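You operate a simulated robot arm through the tools that you are given. There is no shell and no other tool.

You run a simulated robot arm. Do the job below in one go: nothing can be reset, and whatever is moved stays where it is left.

TASK
Fill the blue can in the blue slider with 120 ml of water.
Fine: set the black dial, orange switch on, slider in, green button once; then slider out and switch off. Where these are worked on the way, their far stop is far enough and under half their travel is too little: blue slider.

It is judged by the outcome, as a careful person would: the job done as asked, and still so three seconds after it is handed in. It fails if anything else is knocked over, pushed out of place, dropped, spilled or broken.

THE ROBOT
A 7-joint arm with a two-finger parallel gripper, fixed in place. Base frame: the origin is on the floor under the middle of its stand, x ahead of it, y to its left, z up. Units: mm, degrees, N and s.
With the tool pointing down near the work surface it reaches from about 240 to 680 mm from the base axis. Its first joint turns from -66.0 to 66.0 degrees. Payload 2.4 kg.
The tool frame sits at the grasp point between the pads (the TCP): z along the fingers, y along the line on which they close. The tips reach 30 mm beyond it. Largest opening 94 mm; finger width 28, thickness 10; the body of the gripper, 50 by 96 mm, starts 55 mm behind the TCP.
Orientation is that of the tool frame in the base frame, as a unit quaternion [x, y, z, w]. With the fingers straight down and closing along the base's y, the tool's x points along the base's -x, its y along +y and its z along -z.

THE INTERFACE
- The arm moves only by the tool play_rows. Its argument "motion" is a list of rows, each a list of 7 numbers: the shift along the tool's x, y, z in mm, then the turn, a rotation vector about the tool's x, y, z in degrees, then the finger opening in mm, from 0 to 94. In form: [[tx, ty, tz, wx, wy, wz, gripper], ...]. A call has 1 to 20 rows; each row shifts and turns the commanded pose from where the row before left it, along the tool's axes as they then stand. Each row takes 0.2 s and may step no farther than 50 mm and 8.6 degrees from the row before; otherwise, or with a gripper value out of range, the whole call is refused. A pose out of reach is approached as far as the arm can. The call stops where the force on the tool passes 40 N (or 10 N more than at its start, if that is more) or the arm is blocked; 0.2 s more then pass. Each finger travels about 153 mm/s and halts on what it meets, pressing with about 22 N; the grip force reading is that of the motor and also rises with nothing between the fingers. The clock runs only during rows and for 0.2 s after the last one: add rows that do not move to give the fingers time. It gives the time, the measured TCP pose, the force on the tool (base axes), the opening and the grip force at its end, in the units of the frame above (readings bear some noise), with the torque about the TCP (base axes, N m) and any sound that the robot's microphone picked up.
- Cameras (640 x 400 px; columns grow to the right, rows downward): "scene" is fixed at [34.5, 468.4, 1448.4]; the picture's right is [-0.80, -0.60, 0.00], its down [-0.32, 0.43, -0.85] and it looks along [0.51, -0.68, -0.53] (base axes); focal length 329 px, centre (320, 200). "wrist" rides on the gripper at [76, 14, -102] in the tool frame; the picture's right is [-0.18, 0.98, 0.00], its down [-0.75, -0.14, -0.64] and it looks along [-0.63, -0.12, 0.77] (tool axes); focal length 243 px, centre (320, 200). There is no depth. A picture from a camera that has moved, and an enlarged one, comes with that camera's place and axes in the base frame and with its lens.
- snapshot(camera): a new picture of that camera. It takes no simulated time.
- inspect(camera, box): a new picture of the part [left, top, right, bottom] of that camera's present view, enlarged. It takes no simulated time.
- sign_off(): hands the job in; it is judged then, once.

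Places have to be worked out from the pictures, the camera data and where the tool is seen. Open the gripper and draw the arm clear of the work before you hand the job in, unless the task says otherwise.

The tools are called after ">>>" as a command line: name --pt "numbers of a row" for each row, then --argument value for the rest, lists and objects as JSON in quotes. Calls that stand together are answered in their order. play_rows: Moves the arm, as the interface text tells. Its arguments: {"type":"object","properties":{"motion":{"type":"array","items":{"type":"array","items":{"type":"number"}}}},"required":["motion"]} The other tools are called the same way: snapshot (camera) takes a picture; inspect (camera, box) takes an enlarged picture of a part of a camera's view; sign_off () hands the job in.

At the start:

```text
time_s: 0.0
ee_pos: [358.3, -273.6, 1228.9]
tcp_rot: [0.0, 1.0, 0.0, 0.0]
wrist_force: [0.2, -0.3, 0.5]
ft_torque: [0.04, -0.01, -0.03]
finger_gap: 94.5
finger_force: 0.1
```

scene: 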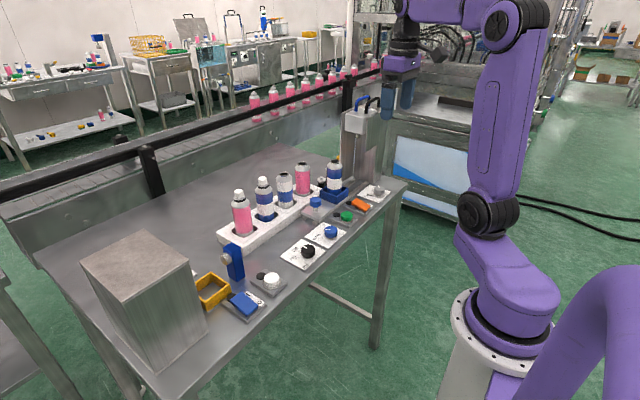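
wrist: 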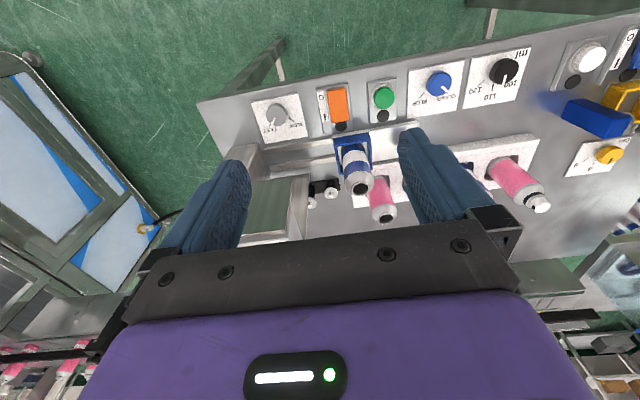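

I start by looking closely at the controls in both views before moving anything.

>>> inspect --camera "scene" --box '[180, 140, 420, 290]'

>>> inspect --camera "scene" --box '[270, 150, 400, 231]'

>>> inspect --camera "wrist" --box '[230, 30, 550, 230]'

>>> inspect --camera "wrist" --box '[440, 20, 640, 145]'

```text
2.67 times, centred on (300, 215) of scene
camera zoom: at [34.5, 468.4, 1448.4], right [-0.8, -0.6, 0.0], down [-0.32, 0.43, -0.85], along [0.51, -0.68, -0.53], focal length 878 px, centre (373, 160)
```

zoom: 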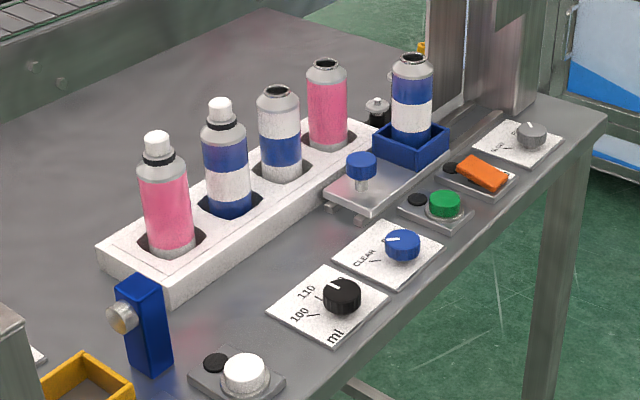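

```text
4.92 times, centred on (335, 190) of scene
camera zoom: at [34.5, 468.4, 1448.4], right [-0.8, -0.6, 0.0], down [-0.32, 0.43, -0.85], along [0.51, -0.68, -0.53], focal length 1621 px, centre (246, 247)
```

zoom: 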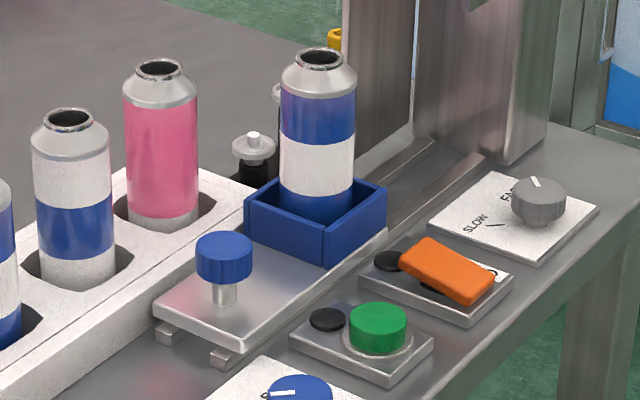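

```text
2.00 times, centred on (390, 130) of wrist
camera zoom: at [279.7, -258.8, 1329.9], right [0.18, 0.98, 0.0], down [0.75, -0.14, 0.64], along [0.63, -0.12, -0.77], focal length 485 px, centre (180, 340)
```

zoom: 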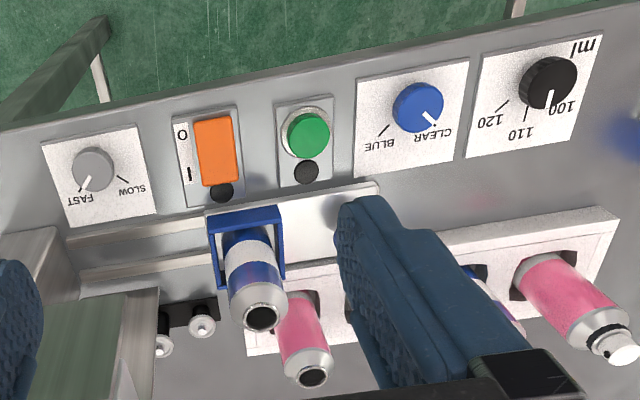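

```text
3.20 times, centred on (540, 82) of wrist
camera zoom: at [279.7, -258.8, 1329.9], right [0.18, 0.98, 0.0], down [0.75, -0.14, 0.64], along [0.63, -0.12, -0.77], focal length 776 px, centre (-384, 576)
```

zoom: 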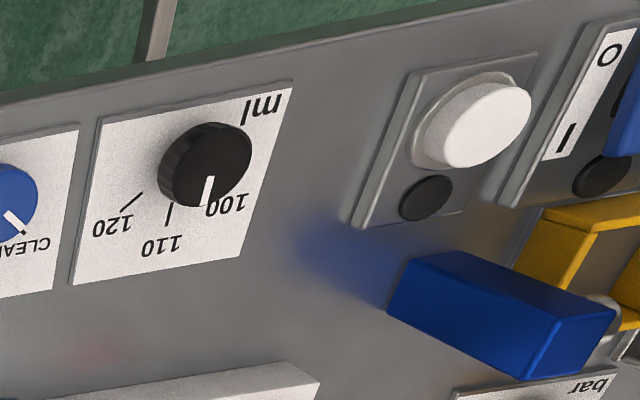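

The black dial points at 100 with 110/120 going clockwise, and the blue dial points at CLEAR. I estimate the black dial near (415, 3, 920). I move the wrist camera above it to measure better.

>>> play_rows --pt "6.75 37.4 22.5 0 0 0 94" --pt "6.75 37.4 22.5 0 0 0 94" --pt "6.75 37.4 22.5 0 0 0 94" --pt "6.75 37.4 22.5 0 0 0 94" --pt "6.75 37.4 22.5 0 0 0 94" --pt "6.75 37.4 22.5 0 0 0 94" --pt "6.75 37.4 22.5 0 0 0 94" --pt "6.75 37.4 22.5 0 0 0 94" --pt "0 0 0 0 0 0 94"

>>> snapshot --camera "wrist"

>>> snapshot --camera "scene"

```text
time_s: 2.0
ee_pos: [304.3, 27.0, 1049.2]
tcp_rot: [0.001, 1.0, 0.0, 0.0]
wrist_force: [0.1, -0.1, -0.4]
ft_torque: [-0.01, 0.0, 0.02]
finger_gap: 93.9
finger_force: 0.1
```

```text
taken
camera wrist: at [226.7, 41.4, 1151.2], right [0.19, 0.98, 0.0], down [0.75, -0.14, 0.64], along [0.63, -0.12, -0.77], focal length 243 px, centre (320, 200)
```

wrist: 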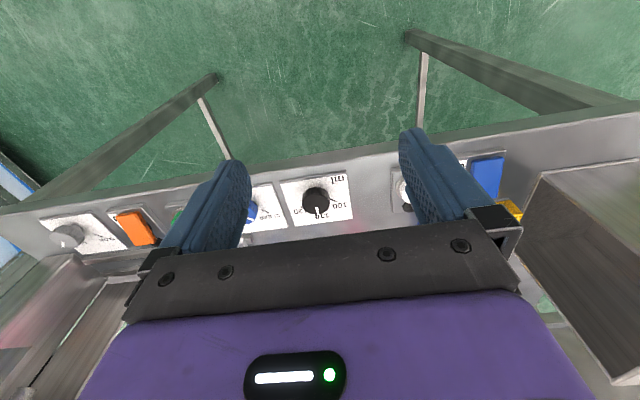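

```text
taken
```

scene: 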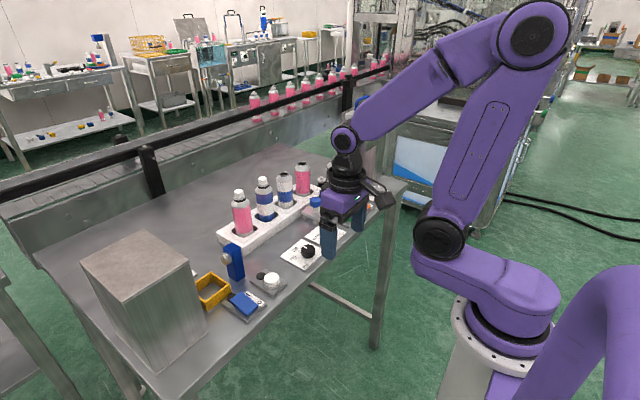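

>>> inspect --camera "wrist" --box '[240, 150, 400, 250]'

>>> inspect --camera "wrist" --box '[30, 180, 190, 280]'

```text
4.00 times, centred on (320, 200) of wrist
camera zoom: at [226.7, 41.4, 1151.2], right [0.19, 0.98, 0.0], down [0.75, -0.14, 0.64], along [0.63, -0.12, -0.77], focal length 970 px, centre (320, 200)
```

zoom: 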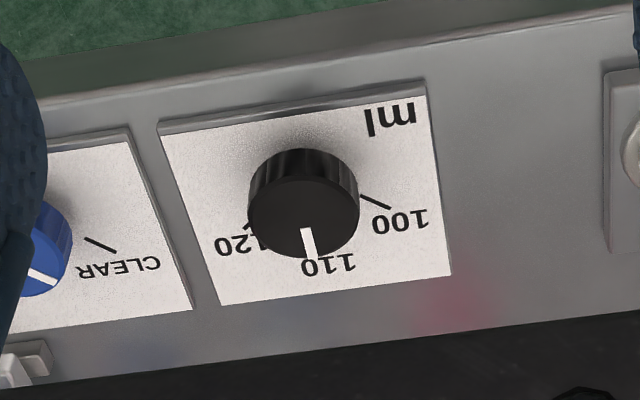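

```text
4.00 times, centred on (110, 230) of wrist
camera zoom: at [226.7, 41.4, 1151.2], right [0.19, 0.98, 0.0], down [0.75, -0.14, 0.64], along [0.63, -0.12, -0.77], focal length 970 px, centre (1160, 80)
```

zoom: 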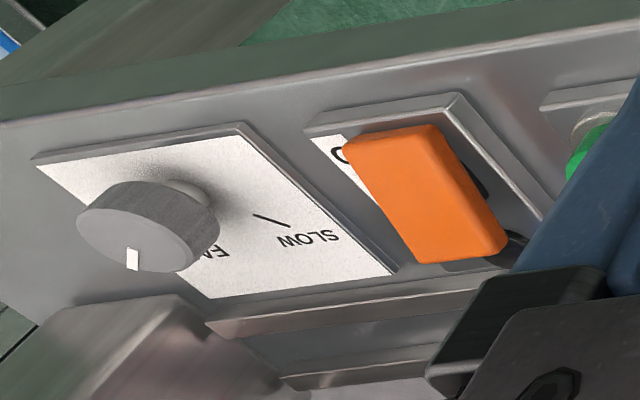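

The plate of the black dial triangulates to x 393–477, y −43…+43, top z≈899, with the dial at about (415, 0), top z≈926. The pointer really points at 110 (straight along +x), so 120 is 45° clockwise. I move to hover above the dial.

>>> play_rows --pt "-27.7 -6.7 19.7 0 0 0 70" --pt "-27.7 -6.7 19.7 0 0 0 70" --pt "-27.7 -6.7 19.7 0 0 0 70" --pt "-27.6 -6.7 19.7 0 0 0 70" --pt "0 0 0 0 0 0 70"

>>> snapshot --camera "wrist"

>>> inspect --camera "scene" --box '[240, 180, 400, 280]'

```text
time_s: 3.2
ee_pos: [415.2, 0.9, 970.5]
tcp_rot: [0.001, 1.0, 0.0, -0.001]
wrist_force: [-0.1, -0.1, 0.2]
ft_torque: [0.02, 0.02, 0.0]
finger_gap: 70.1
finger_force: 0.1
```

```text
taken
camera wrist: at [337.5, 15.8, 1072.4], right [0.19, 0.98, 0.0], down [0.75, -0.14, 0.64], along [0.63, -0.12, -0.77], focal length 243 px, centre (320, 200)
```

wrist: 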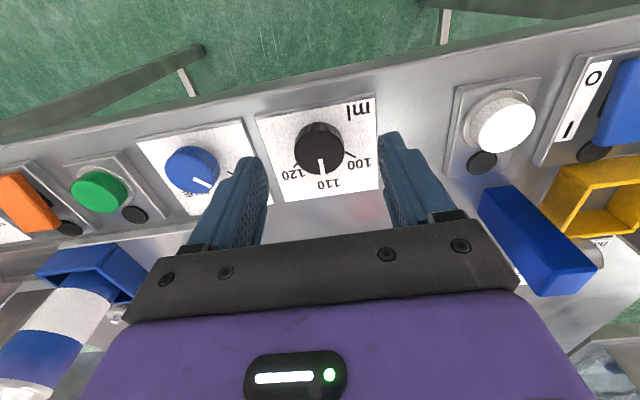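

```text
4.00 times, centred on (320, 230) of scene
camera zoom: at [34.5, 468.4, 1448.4], right [-0.8, -0.6, 0.0], down [-0.32, 0.43, -0.85], along [0.51, -0.68, -0.53], focal length 1317 px, centre (320, 80)
```

zoom: 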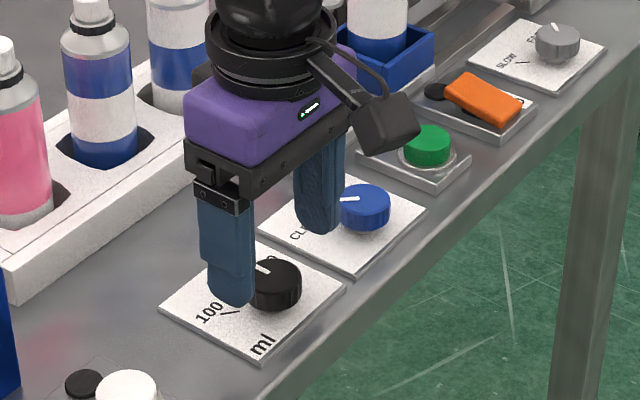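

The dial sits nearly between the fingers; I zoom in to fix its centre relative to the tool.

>>> inspect --camera "wrist" --box '[240, 90, 400, 210]'

>>> inspect --camera "wrist" --box '[0, 130, 160, 250]'

```text
3.33 times, centred on (320, 150) of wrist
camera zoom: at [337.5, 15.8, 1072.4], right [0.19, 0.98, 0.0], down [0.75, -0.14, 0.64], along [0.63, -0.12, -0.77], focal length 809 px, centre (320, 367)
```

zoom: 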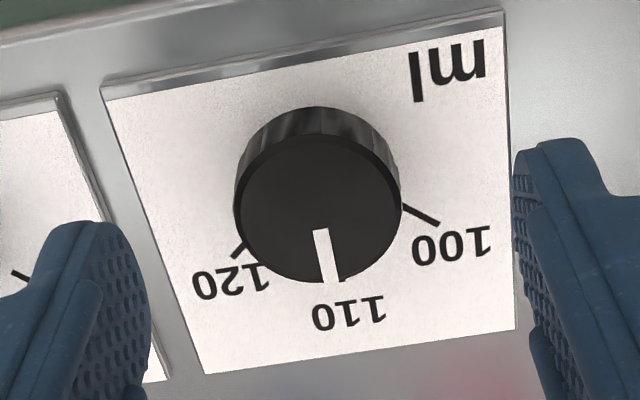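

```text
3.33 times, centred on (80, 190) of wrist
camera zoom: at [337.5, 15.8, 1072.4], right [0.19, 0.98, 0.0], down [0.75, -0.14, 0.64], along [0.63, -0.12, -0.77], focal length 809 px, centre (1120, 233)
```

zoom: 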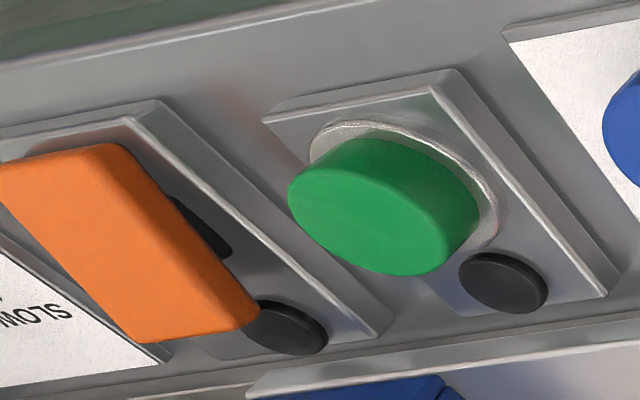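

Dial centre works out to about (416, 0), diameter 33 mm. I descend so the tips end about 6 mm above the plate, then close on the dial.

>>> play_rows --pt "-1.3 0 12 0 0 0 70" --pt "0 0 12 0 0 0 70" --pt "0 0 11 0 0 0 70" --pt "0 0 0 0 0 0 70" --pt "0 0 0 0 0 0 45" --pt "0 0 0 0 0 0 20" --pt "0 0 0 0 0 0 20"

>>> inspect --camera "wrist" --box '[240, 120, 400, 240]'

```text
time_s: 4.8
ee_pos: [415.0, -0.7, 934.3]
tcp_rot: [0.001, 1.0, 0.001, 0.001]
wrist_force: [-1.5, 6.3, -7.2]
ft_torque: [0.13, -0.59, 0.0]
finger_gap: 32.9
finger_force: 45.1
```

```text
3.33 times, centred on (320, 180) of wrist
camera zoom: at [337.3, 14.5, 1036.0], right [0.18, 0.98, 0.0], down [0.75, -0.14, 0.64], along [0.63, -0.12, -0.77], focal length 809 px, centre (320, 267)
```

zoom: 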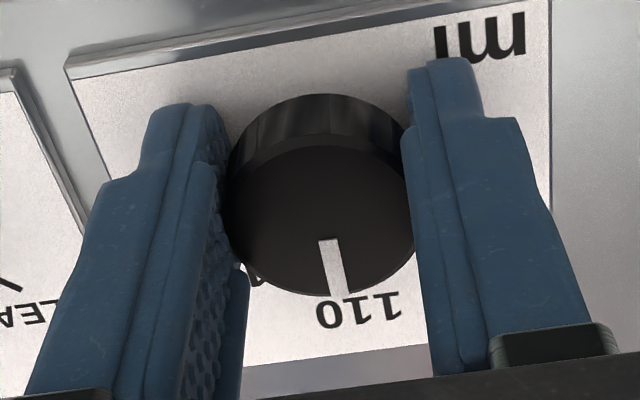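

The dial is held (gap 32.9 mm). I turn it 45° clockwise seen from above, which is a positive turn about the downward tool z.

>>> play_rows --pt "0 0 0 0 0 5 20" --pt "0 0 0 0 0 5 20" --pt "0 0 0 0 0 5 20" --pt "0 0 0 0 0 5 20" --pt "0 0 0 0 0 5 20" --pt "0 0 0 0 0 5 20" --pt "0 0 0 0 0 5 20" --pt "0 0 0 0 0 5 20" --pt "0 0 0 0 0 5 20" --pt "0 0 0 0 0 0 20"

>>> snapshot --camera "wrist"

>>> inspect --camera "scene" --box '[240, 180, 400, 280]'

```text
time_s: 7.0
ee_pos: [416.5, 2.3, 935.1]
tcp_rot: [0.381, 0.924, 0.001, 0.001]
wrist_force: [6.6, 36.6, -8.7]
ft_torque: [0.83, 0.64, 0.11]
finger_gap: 32.9
finger_force: 45.2
```

```text
taken
camera wrist: at [370.5, 66.8, 1035.9], right [0.82, 0.57, 0.0], down [0.43, -0.63, 0.64], along [0.37, -0.53, -0.77], focal length 243 px, centre (320, 200)
```

wrist: 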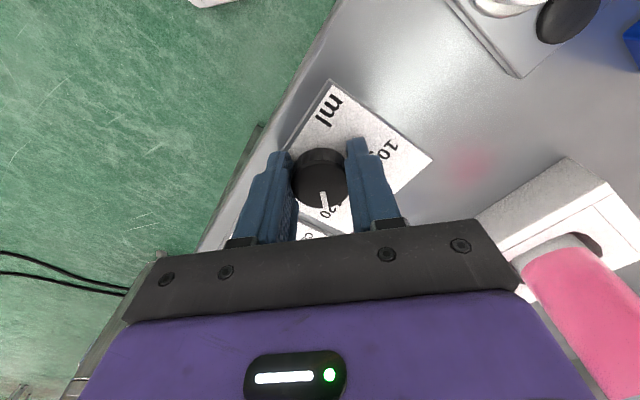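

```text
4.00 times, centred on (320, 230) of scene
camera zoom: at [34.8, 469.4, 1448.1], right [-0.8, -0.6, 0.0], down [-0.32, 0.43, -0.85], along [0.51, -0.68, -0.53], focal length 1317 px, centre (320, 80)
```

zoom: 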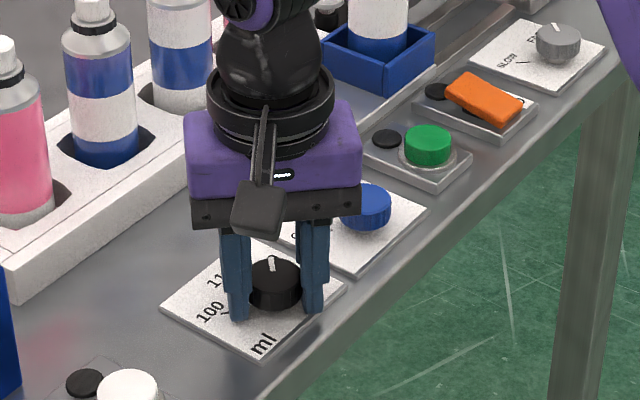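

The turn reached 44.8° with the dial following. I release, rise, and check the pointer against the 120 mark.

>>> play_rows --pt "0 0 0 0 0 0 50" --pt "0 0 0 0 0 0 70" --pt "0 0 -12 0 0 0 70" --pt "0 0 -20 0 0 0 70" --pt "0 0 -30 0 0 0 70" --pt "0 0 0 0 0 0 70"

>>> inspect --camera "wrist" --box '[240, 80, 400, 200]'

>>> inspect --camera "scene" --box '[270, 220, 350, 270]'

```text
time_s: 8.4
ee_pos: [415.3, 0.3, 996.2]
tcp_rot: [0.383, 0.924, 0.001, 0.0]
wrist_force: [-0.3, 0.0, 0.5]
ft_torque: [0.01, 0.01, -0.01]
finger_gap: 70.2
finger_force: 0.0
```

```text
3.33 times, centred on (320, 140) of wrist
camera zoom: at [369.9, 63.8, 1098.3], right [0.83, 0.56, 0.0], down [0.43, -0.63, 0.64], along [0.36, -0.53, -0.77], focal length 809 px, centre (320, 400)
```

zoom: 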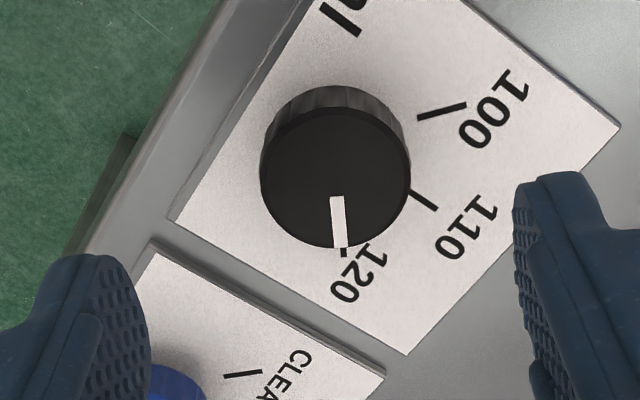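

```text
8.00 times, centred on (310, 245) of scene
camera zoom: at [34.5, 468.4, 1448.4], right [-0.8, -0.6, 0.0], down [-0.32, 0.43, -0.85], along [0.51, -0.68, -0.53], focal length 2634 px, centre (400, -160)
```

zoom: 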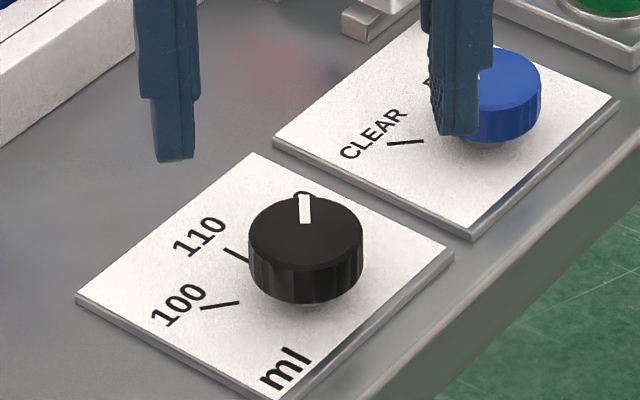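

The pointer now lines up with the 120 tick (tick is visible right at its tip). Next I turn the tool back and move to view the orange switch and green button.

>>> play_rows --pt "0 0 -3 0 0 -7.5 80" --pt "0 0 -3 0 0 -7.5 90" --pt "0 0 -3 0 0 -7.5 90" --pt "0 0 -3 0 0 -7.5 90" --pt "0 0 0 0 0 -7.5 90" --pt "0 0 0 0 0 -7.5 90" --pt "7.5 -39.2 3.8 0 0 0 90" --pt "7.5 -39.2 3.8 0 0 0 90" --pt "7.5 -39.2 3.8 0 0 0 90" --pt "7.5 -39.2 3.8 0 0 0 90" --pt "7.5 -39.2 3.8 0 0 0 90" --pt "7.5 -39.2 3.8 0 0 0 90" --pt "0 0 0 0 0 0 90"

>>> snapshot --camera "wrist"

>>> inspect --camera "scene" --box '[270, 220, 350, 270]'

```text
time_s: 11.2
ee_pos: [370.3, -236.8, 986.7]
tcp_rot: [-0.001, 1.0, 0.0, 0.0]
wrist_force: [0.7, 0.3, -0.1]
ft_torque: [-0.01, 0.0, -0.02]
finger_gap: 89.9
finger_force: 0.1
```

```text
taken
camera wrist: at [293.1, -221.7, 1088.3], right [0.18, 0.98, 0.0], down [0.75, -0.14, 0.64], along [0.63, -0.12, -0.77], focal length 243 px, centre (320, 200)
```

wrist: 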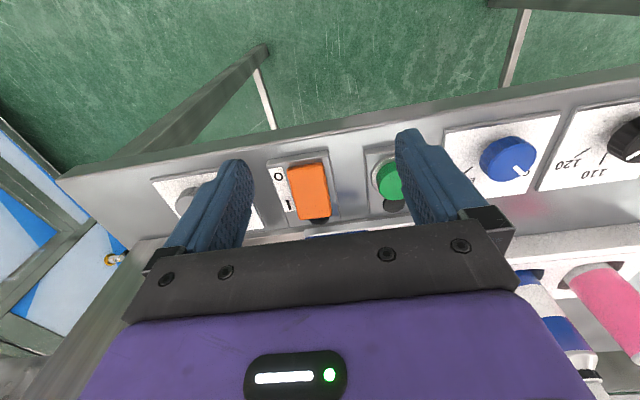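

```text
8.00 times, centred on (310, 245) of scene
camera zoom: at [34.5, 468.4, 1448.4], right [-0.8, -0.6, 0.0], down [-0.32, 0.43, -0.85], along [0.51, -0.68, -0.53], focal length 2634 px, centre (400, -160)
```

zoom: 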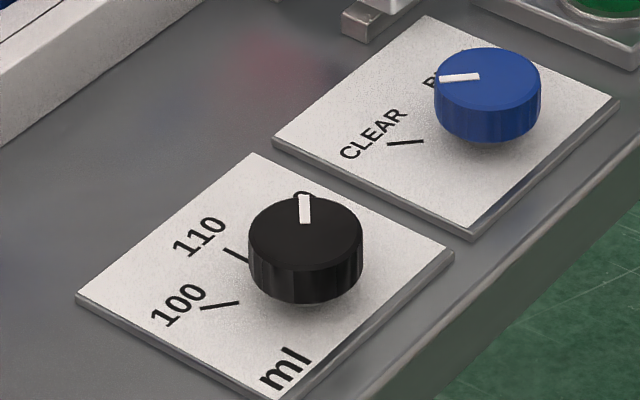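

I check the dial pointer more finely, and look closely at the orange switch.

>>> inspect --camera "scene" --box '[292, 238, 324, 258]'

>>> inspect --camera "wrist" --box '[250, 135, 410, 235]'

>>> inspect --camera "wrist" --box '[540, 90, 640, 200]'

>>> inspect --camera "scene" --box '[330, 180, 400, 230]'

```text
16.00 times, centred on (308, 248) of scene
camera zoom: at [34.5, 468.4, 1448.4], right [-0.8, -0.6, 0.0], down [-0.32, 0.43, -0.85], along [0.51, -0.68, -0.53], focal length 5269 px, centre (512, -568)
```

zoom: 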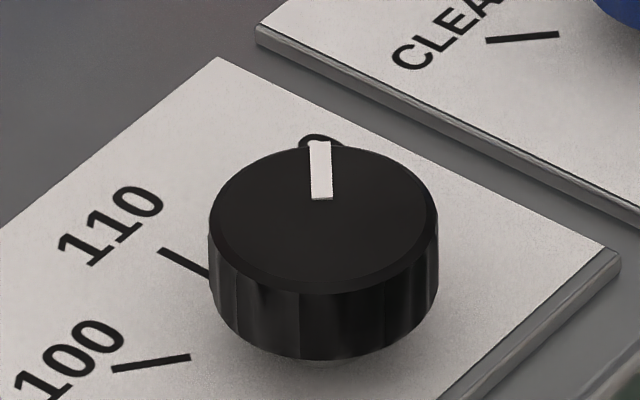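

```text
4.00 times, centred on (330, 185) of wrist
camera zoom: at [293.1, -221.7, 1088.3], right [0.18, 0.98, 0.0], down [0.75, -0.14, 0.64], along [0.63, -0.12, -0.77], focal length 970 px, centre (280, 260)
```

zoom: 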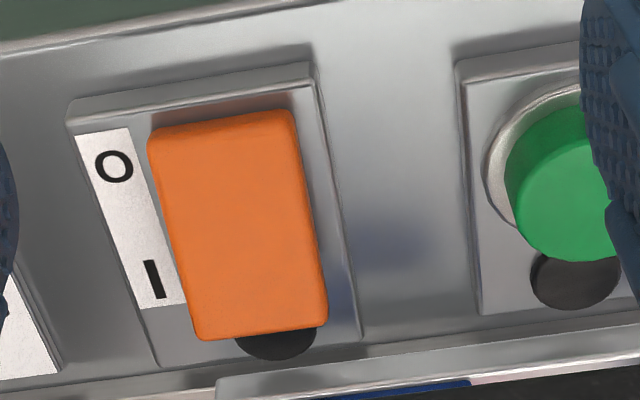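

```text
3.64 times, centred on (590, 145) of wrist
camera zoom: at [293.1, -221.7, 1088.3], right [0.18, 0.98, 0.0], down [0.75, -0.14, 0.64], along [0.63, -0.12, -0.77], focal length 882 px, centre (-662, 400)
```

zoom: 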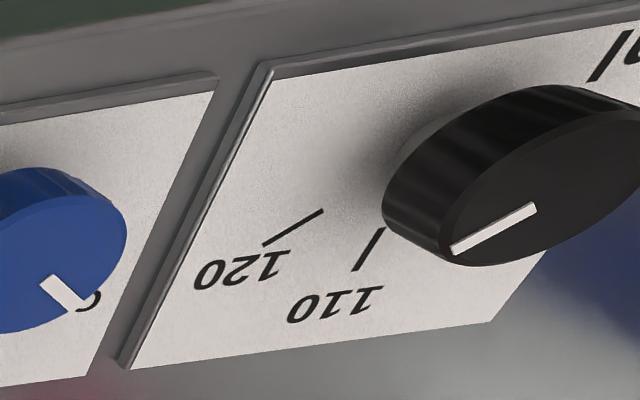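

```text
8.00 times, centred on (365, 205) of scene
camera zoom: at [34.5, 468.4, 1448.4], right [-0.8, -0.6, 0.0], down [-0.32, 0.43, -0.85], along [0.51, -0.68, -0.53], focal length 2634 px, centre (-40, 160)
```

zoom: 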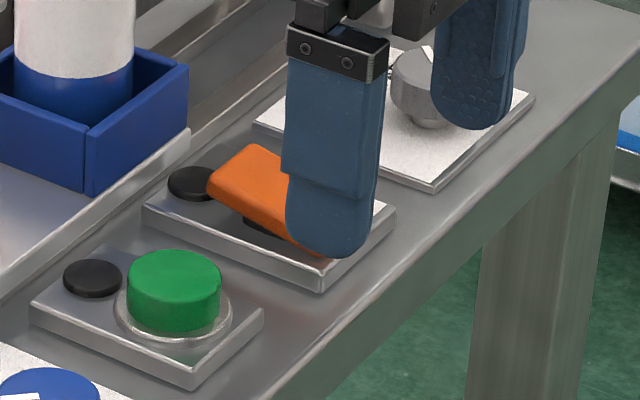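

The dial sits on 120 (ticks are about 50° apart and it clicked into place). The orange rocker lies along x (403–452, y≈−255): O end near the robot is down (off), the I end at x≈450 is raised. To keep the gripper body clear of the can at about (511, −238), I tilt the tool 20° back, close the fingers and hover above the I end.

>>> play_rows --pt "0 0 0 0 -6.67 0 50" --pt "0 0 0 0 -6.67 0 10" --pt "0 0 0 0 -6.66 0 0" --pt "-23.1 -6.2 13.3 0 0 0 0" --pt "-23.1 -6.2 13.3 0 0 0 0" --pt "-23.1 -6.3 13.2 0 0 0 0" --pt "0 0 0 0 0 0 0"

>>> snapshot --camera "wrist"

>>> inspect --camera "scene" --box '[310, 130, 430, 230]'

```text
time_s: 12.8
ee_pos: [448.6, -255.5, 974.5]
tcp_rot: [0.002, 0.985, 0.0, 0.174]
wrist_force: [0.4, -0.2, -0.3]
ft_torque: [0.0, 0.02, 0.0]
finger_gap: 0.1
finger_force: 22.1
```

```text
taken
camera wrist: at [340.1, -240.7, 1043.1], right [0.17, 0.98, 0.06], down [0.49, -0.14, 0.86], along [0.85, -0.12, -0.5], focal length 243 px, centre (320, 200)
```

wrist: 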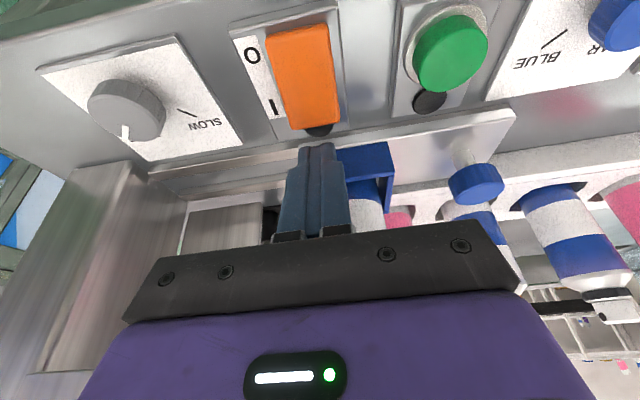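

```text
4.00 times, centred on (370, 180) of scene
camera zoom: at [34.5, 468.4, 1448.4], right [-0.8, -0.6, 0.0], down [-0.32, 0.43, -0.85], along [0.51, -0.68, -0.53], focal length 1317 px, centre (120, 280)
```

zoom: 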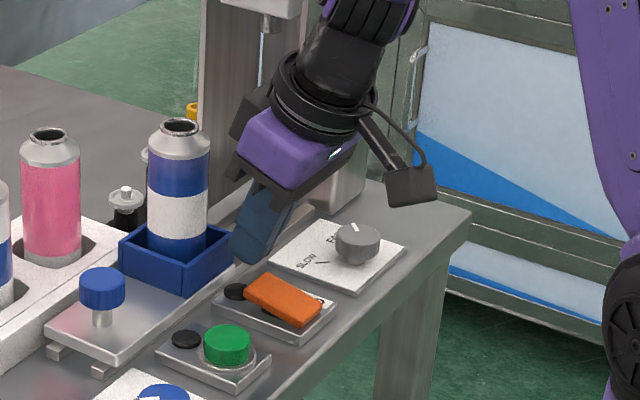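

Fingers are above the I end (tip corner x≈446, z≈941). I press straight down in small steps; the force stop at 40 N protects it.

>>> play_rows --pt "2.05 0 5.64 0 0 0 0" --pt "2.05 0 5.64 0 0 0 0" --pt "2.05 0 5.64 0 0 0 0" --pt "1.37 0 3.76 0 0 0 0" --pt "1.37 0 3.76 0 0 0 0" --pt "1.03 0 2.82 0 0 0 0"

>>> inspect --camera "scene" --box '[310, 150, 406, 220]'

```text
time_s: 13.9
ee_pos: [451.2, -255.6, 953.6]
tcp_rot: [0.0, 0.984, -0.001, 0.178]
wrist_force: [-1.9, 1.2, 8.7]
ft_torque: [0.05, 0.09, -0.04]
finger_gap: 0.0
finger_force: 21.7
stopped in row 5: the force on the tool passed its limit at 53 N (the readings are from after the stop); the commanded pose is now the measured one
```

```text
5.71 times, centred on (358, 185) of scene
camera zoom: at [34.3, 468.5, 1448.4], right [-0.8, -0.6, 0.0], down [-0.32, 0.43, -0.85], along [0.51, -0.68, -0.53], focal length 1882 px, centre (103, 286)
```

zoom: 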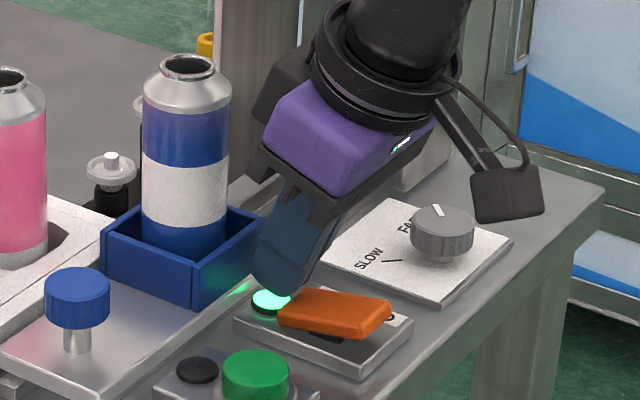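

The lamp by the orange switch has lit green and the rocker has tipped to I. I lift off and confirm it stays on.

>>> play_rows --pt "-6.8 0 -18.8 0 0 0 0" --pt "-10.3 0 -28.2 0 0 0 0" --pt "0 0 0 0 0 0 0"

>>> inspect --camera "scene" --box '[310, 150, 406, 220]'

>>> snapshot --camera "wrist"

```text
time_s: 14.7
ee_pos: [450.2, -255.9, 1002.8]
tcp_rot: [0.001, 0.984, -0.002, 0.178]
wrist_force: [-0.3, -0.4, 0.4]
ft_torque: [-0.01, 0.0, -0.01]
finger_gap: 0.0
finger_force: 22.3
```

```text
5.71 times, centred on (358, 185) of scene
camera zoom: at [34.5, 468.4, 1448.4], right [-0.8, -0.6, 0.0], down [-0.32, 0.43, -0.85], along [0.51, -0.68, -0.53], focal length 1882 px, centre (103, 286)
```

zoom: 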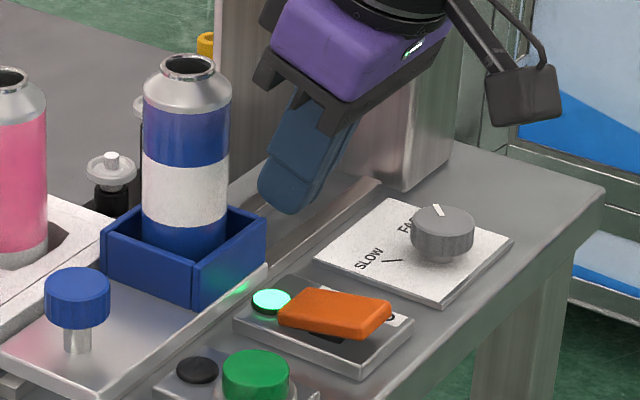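

```text
taken
camera wrist: at [341.1, -240.4, 1070.7], right [0.17, 0.98, 0.06], down [0.48, -0.14, 0.87], along [0.86, -0.12, -0.5], focal length 243 px, centre (320, 200)
```

wrist: 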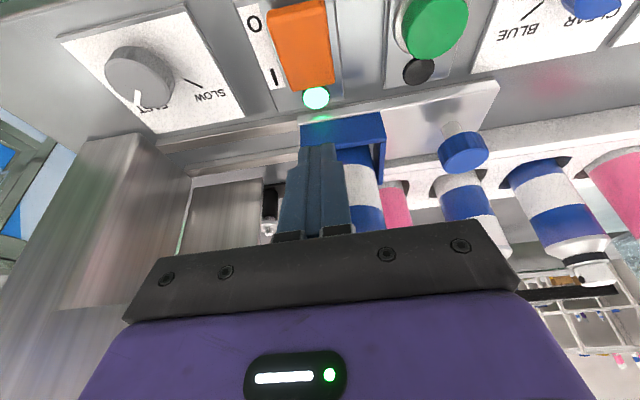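

The switch is on with its lamp lit. Now I look closely at the slider's blue knob and rails to locate them.

>>> inspect --camera "wrist" --box '[290, 60, 530, 210]'

>>> inspect --camera "scene" --box '[290, 90, 400, 230]'

>>> inspect --camera "wrist" --box '[100, 110, 340, 260]'

```text
2.67 times, centred on (410, 135) of wrist
camera zoom: at [341.1, -240.4, 1070.7], right [0.17, 0.98, 0.06], down [0.48, -0.14, 0.87], along [0.86, -0.12, -0.5], focal length 647 px, centre (80, 373)
```

zoom: 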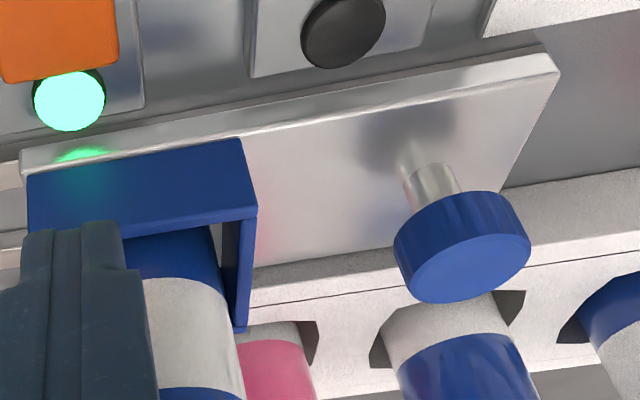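

```text
2.86 times, centred on (345, 160) of scene
camera zoom: at [34.5, 468.4, 1448.4], right [-0.8, -0.6, 0.0], down [-0.32, 0.43, -0.85], along [0.51, -0.68, -0.53], focal length 941 px, centre (249, 314)
```

zoom: 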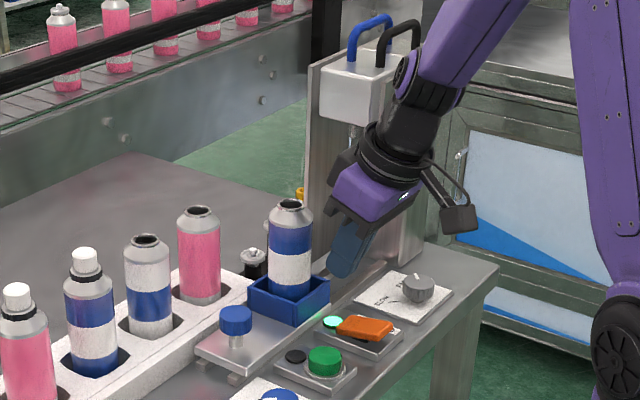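

```text
2.67 times, centred on (220, 185) of wrist
camera zoom: at [341.1, -240.4, 1070.7], right [0.17, 0.98, 0.06], down [0.48, -0.14, 0.87], along [0.86, -0.12, -0.5], focal length 647 px, centre (587, 240)
```

zoom: 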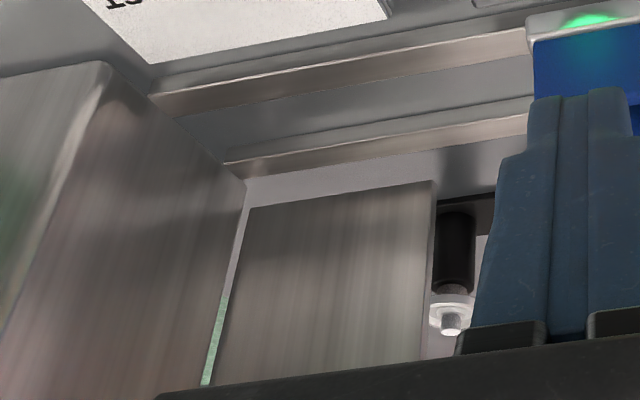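

The knob triangulates to about (510, −145), top z≈955, on a plate x 483–532; the rack cans start near x≈562. I move first along +y clear of the can, then forward above the knob with fingers open, and look again.

>>> play_rows --pt "0 37 0 0 0 0 0" --pt "0 37 0 0 0 0 0" --pt "0 37 0 0 0 0 40" --pt "0 0 0 0 0 0 70" --pt "-23 0 8.6 0 0 0 70" --pt "-23 0 8.6 0 0 0 70" --pt "0 0 0 0 0 0 70"

>>> snapshot --camera "wrist"

>>> inspect --camera "scene" --box '[270, 130, 390, 230]'

```text
time_s: 16.3
ee_pos: [499.8, -143.3, 1000.3]
tcp_rot: [0.0, 0.984, -0.002, 0.178]
wrist_force: [-0.1, 0.3, 0.7]
ft_torque: [0.01, -0.03, 0.04]
finger_gap: 69.9
finger_force: 0.1
```

```text
taken
camera wrist: at [390.7, -128.3, 1068.4], right [0.17, 0.98, 0.06], down [0.48, -0.14, 0.87], along [0.86, -0.12, -0.5], focal length 243 px, centre (320, 200)
```

wrist: 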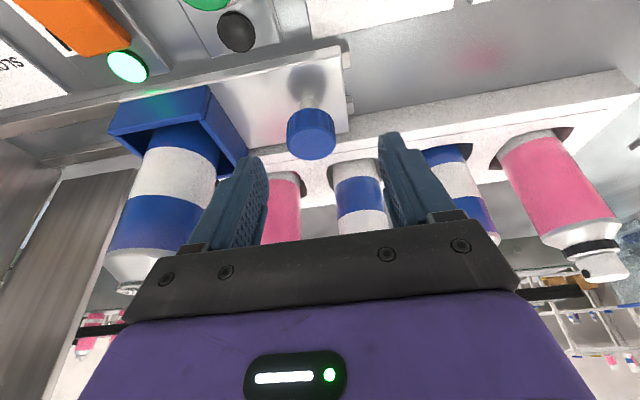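

```text
4.00 times, centred on (330, 180) of scene
camera zoom: at [34.5, 468.4, 1448.4], right [-0.8, -0.6, 0.0], down [-0.32, 0.43, -0.85], along [0.51, -0.68, -0.53], focal length 1317 px, centre (280, 280)
```

zoom: 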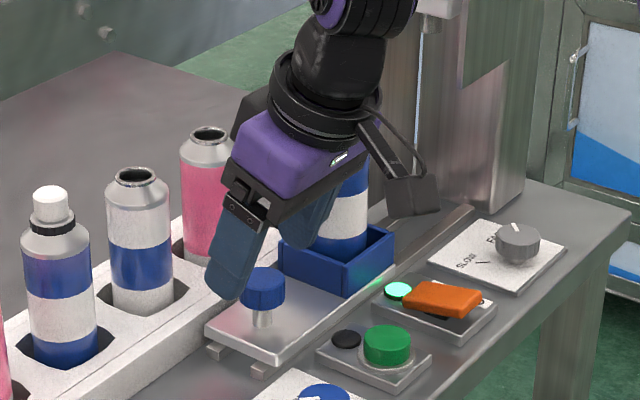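

Knob centre refined to (507, −147), top z≈956, diameter ≈32 mm. I descend around it and close the fingers on it.

>>> play_rows --pt "2.0 -0.9 11.2 0 0 0 70" --pt "2.0 -0.9 11.2 0 0 0 70" --pt "2.0 -0.9 11.2 0 0 0 70" --pt "2.0 -0.9 11.2 0 0 0 70" --pt "0 0 0 0 0 0 50" --pt "0 0 0 0 0 0 30" --pt "0 0 0 0 0 0 20" --pt "0 0 0 0 0 0 20"

>>> snapshot --camera "wrist"

>>> inspect --camera "scene" --box '[270, 90, 390, 230]'

```text
time_s: 18.1
ee_pos: [506.9, -148.3, 957.2]
tcp_rot: [0.0, 0.984, -0.001, 0.178]
wrist_force: [2.9, -0.3, -5.1]
ft_torque: [-0.14, -0.27, 0.14]
finger_gap: 32.5
finger_force: 45.2
```

```text
taken
camera wrist: at [399.0, -133.5, 1024.9], right [0.17, 0.98, 0.06], down [0.48, -0.14, 0.87], along [0.86, -0.12, -0.5], focal length 243 px, centre (320, 200)
```

wrist: 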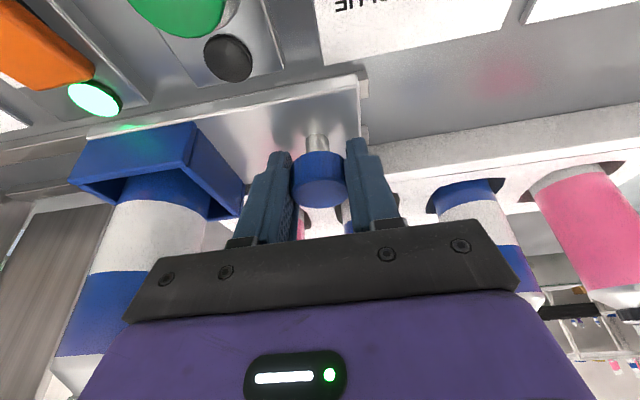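

```text
2.86 times, centred on (330, 160) of scene
camera zoom: at [34.6, 468.4, 1448.4], right [-0.8, -0.6, 0.0], down [-0.32, 0.43, -0.85], along [0.51, -0.68, -0.53], focal length 941 px, centre (291, 314)
```

zoom: 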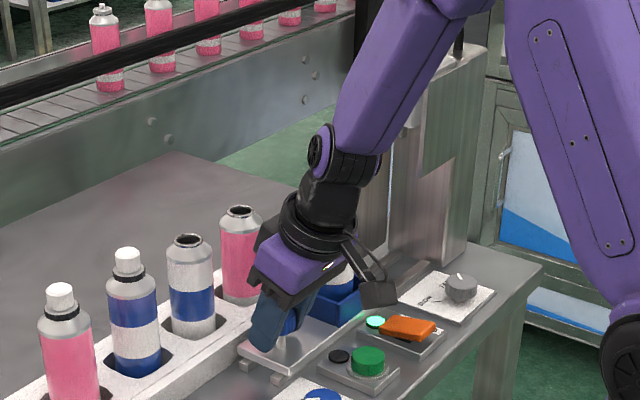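

The knob is held (gap 32.5 mm). I slide it gently in, along −y towards the filling head.

>>> play_rows --pt "0 -4 0 0 0 0 20" --pt "0 -6 0 0 0 0 20" --pt "0 -8 0 0 0 0 20" --pt "0 -8 0 0 0 0 20" --pt "0 -8 0 0 0 0 20" --pt "0 -8 0 0 0 0 20" --pt "0 -8 0 0 0 0 20" --pt "0 -6 0 0 0 0 20" --pt "0 -4 0 0 0 0 20"

>>> snapshot --camera "wrist"

>>> snapshot --camera "scene"

```text
time_s: 20.1
ee_pos: [507.4, -208.2, 956.5]
tcp_rot: [0.001, 0.984, -0.001, 0.177]
wrist_force: [10.6, 0.9, -28.6]
ft_torque: [-0.08, 0.34, -0.11]
finger_gap: 32.3
finger_force: 45.1
```

```text
taken
camera wrist: at [399.3, -193.0, 1025.4], right [0.17, 0.98, 0.06], down [0.48, -0.14, 0.86], along [0.86, -0.12, -0.5], focal length 243 px, centre (320, 200)
```

wrist: 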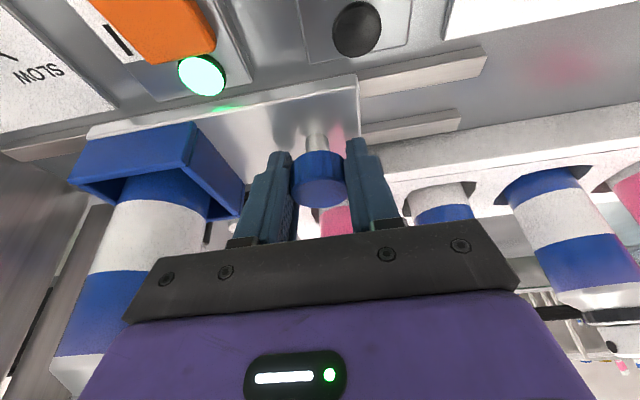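

```text
taken
```

scene: 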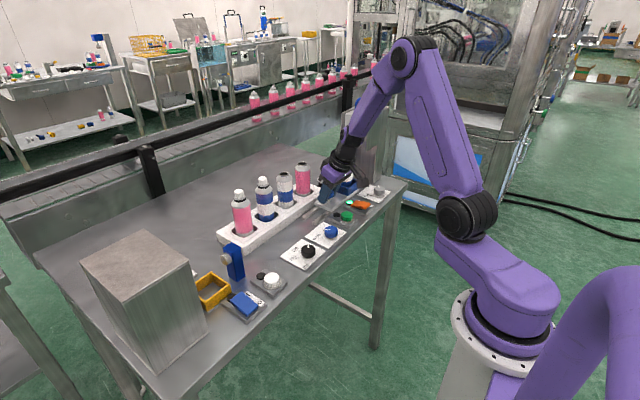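

The can is partly in (the knob has moved 60 mm, to y≈−208), but a vertical load of about −29 N has built up. I re-grip the knob to release that stress before going on.

>>> play_rows --pt "0 0 0 0 0 0 45" --pt "0 0 0 0 0 0 45" --pt "0 0 0 0 0 0 20" --pt "0 0 0 0 0 0 20"

>>> inspect --camera "scene" --box '[300, 90, 420, 220]'

```text
time_s: 21.1
ee_pos: [508.4, -209.1, 958.8]
tcp_rot: [0.0, 0.984, -0.001, 0.179]
wrist_force: [1.0, -1.8, 9.6]
ft_torque: [0.34, 0.5, 0.07]
finger_gap: 31.8
finger_force: 45.0
```

```text
3.08 times, centred on (360, 155) of scene
camera zoom: at [34.3, 468.4, 1448.4], right [-0.8, -0.6, 0.0], down [-0.32, 0.43, -0.85], along [0.51, -0.68, -0.53], focal length 1013 px, centre (197, 338)
```

zoom: 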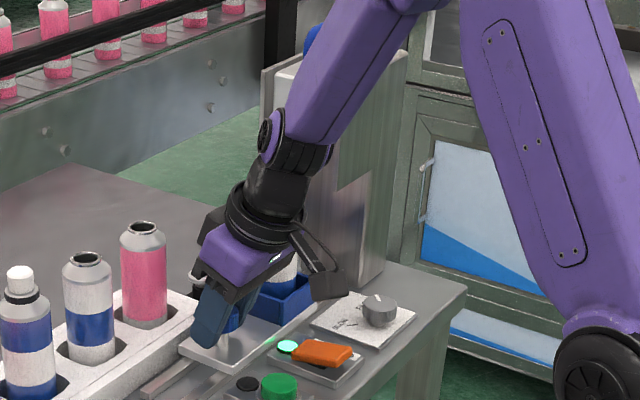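

Stress is released. I continue inward with smaller groups of steps.

>>> play_rows --pt "0 -5 0 0 0 0 20" --pt "0 -7 0 0 0 0 20" --pt "0 -7 0 0 0 0 20" --pt "0 -6 0 0 0 0 20" --pt "0 -5 0 0 0 0 20"

>>> snapshot --camera "wrist"

```text
time_s: 22.3
ee_pos: [506.8, -237.8, 959.0]
tcp_rot: [0.0, 0.984, -0.002, 0.18]
wrist_force: [-9.0, 1.6, 35.3]
ft_torque: [0.28, 0.09, 0.03]
finger_gap: 31.8
finger_force: 45.1
```

```text
taken
camera wrist: at [399.1, -223.1, 1026.3], right [0.17, 0.98, 0.06], down [0.48, -0.14, 0.87], along [0.86, -0.12, -0.49], focal length 243 px, centre (320, 200)
```

wrist: 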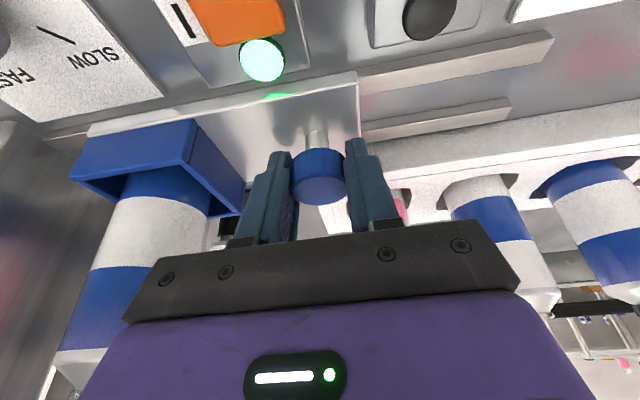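

Vertical load crept up again while gripped hard, so I loosen the fingers to 42 mm and push the knob with the rear finger instead.

>>> play_rows --pt "0 0 0 0 0 0 42" --pt "0 0 0 0 0 0 42" --pt "0 -6 0 0 0 0 42" --pt "0 -6 0 0 0 0 42" --pt "0 -6 0 0 0 0 42"

>>> snapshot --camera "wrist"

```text
time_s: 23.5
ee_pos: [508.6, -256.0, 955.3]
tcp_rot: [-0.001, 0.984, -0.002, 0.177]
wrist_force: [0.0, 1.6, -0.1]
ft_torque: [-0.02, 0.02, 0.03]
finger_gap: 42.8
finger_force: 0.3
```

```text
taken
camera wrist: at [399.5, -240.6, 1025.3], right [0.17, 0.98, 0.06], down [0.48, -0.14, 0.87], along [0.86, -0.12, -0.5], focal length 243 px, centre (320, 200)
```

wrist: 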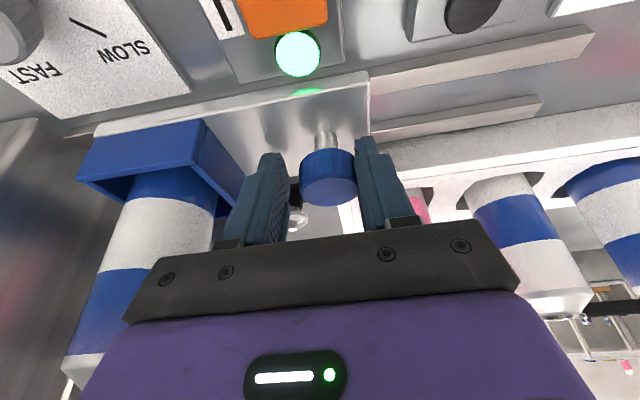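

Pushing this way needs under 2 N. I keep going towards the far stop in 5 mm steps.

>>> play_rows --pt "0 -5 0 0 0 0 42" --pt "0 -5 0 0 0 0 42" --pt "0 -5 0 0 0 0 42" --pt "0 -5 0 0 0 0 42" --pt "0 -4 0 0 0 0 42" --pt "0 -4 0 0 0 0 42"

>>> snapshot --camera "wrist"

>>> inspect --camera "scene" --box '[300, 90, 420, 220]'

```text
time_s: 24.9
ee_pos: [508.4, -278.2, 957.2]
tcp_rot: [-0.003, 0.984, 0.001, 0.176]
wrist_force: [1.9, 21.0, 5.6]
ft_torque: [0.21, 0.28, 0.0]
finger_gap: 54.1
finger_force: 10.5
```

```text
taken
camera wrist: at [399.7, -265.4, 1026.0], right [0.17, 0.98, 0.06], down [0.48, -0.14, 0.86], along [0.86, -0.11, -0.5], focal length 243 px, centre (320, 200)
```

wrist: 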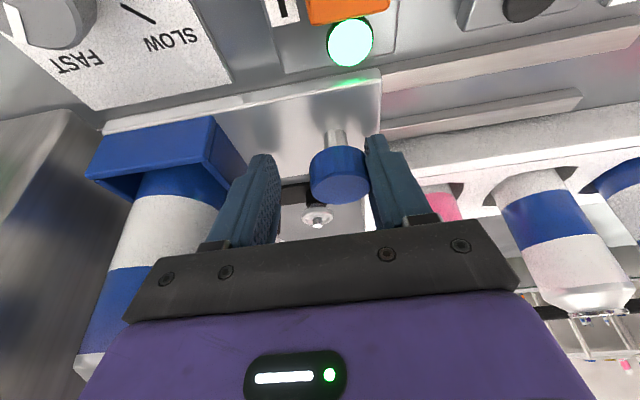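

```text
3.08 times, centred on (360, 155) of scene
camera zoom: at [34.4, 469.1, 1448.2], right [-0.8, -0.6, 0.0], down [-0.32, 0.43, -0.85], along [0.51, -0.68, -0.53], focal length 1013 px, centre (197, 338)
```

zoom: 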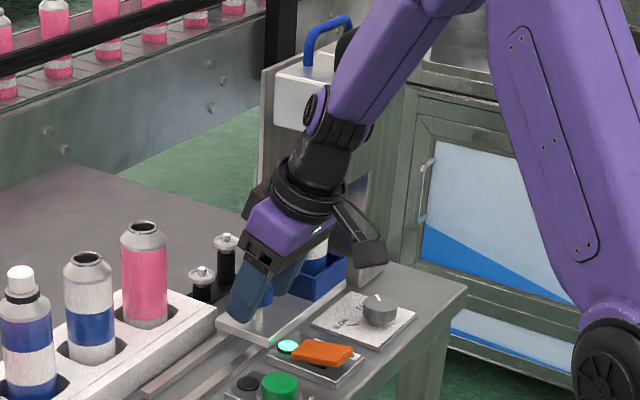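

The gap was pushed open to 54 mm with 21 N in y: the slider is at its far stop (knob at y≈−267, travel 120 mm). I back the finger off, centre around the knob, and lift clear.

>>> play_rows --pt "0 5 0 0 0 0 54" --pt "0 5 0 0 0 0 54" --pt "0 5 0 0 0 0 54" --pt "0 0 0 0 0 0 54" --pt "-3.5 0 -9.4 0 0 0 54" --pt "-7 0 -18.7 0 0 0 54" --pt "-7 0 -18.7 0 0 0 54" --pt "0 0 0 0 0 0 54"

>>> snapshot --camera "wrist"

>>> inspect --camera "scene" --box '[300, 90, 420, 220]'

```text
time_s: 26.7
ee_pos: [507.4, -270.2, 1007.0]
tcp_rot: [0.0, 0.984, -0.002, 0.178]
wrist_force: [0.2, -0.8, -0.6]
ft_torque: [0.04, -0.02, -0.02]
finger_gap: 54.0
finger_force: 0.0
```

```text
taken
camera wrist: at [399.5, -255.0, 1075.3], right [0.17, 0.98, 0.06], down [0.48, -0.14, 0.87], along [0.86, -0.12, -0.5], focal length 243 px, centre (320, 200)
```

wrist: 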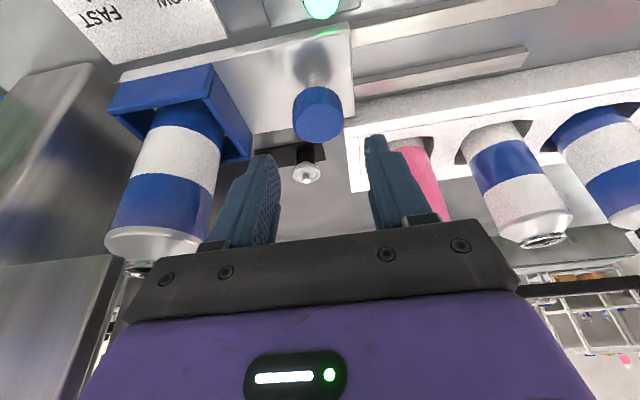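

```text
3.08 times, centred on (360, 155) of scene
camera zoom: at [34.5, 468.4, 1448.4], right [-0.8, -0.6, 0.0], down [-0.32, 0.43, -0.85], along [0.51, -0.68, -0.53], focal length 1013 px, centre (197, 338)
```

zoom: 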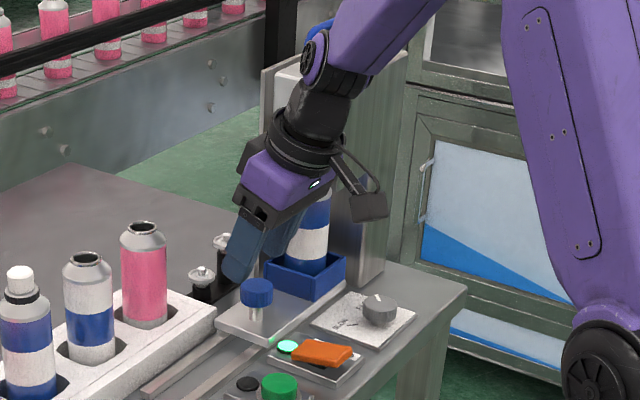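

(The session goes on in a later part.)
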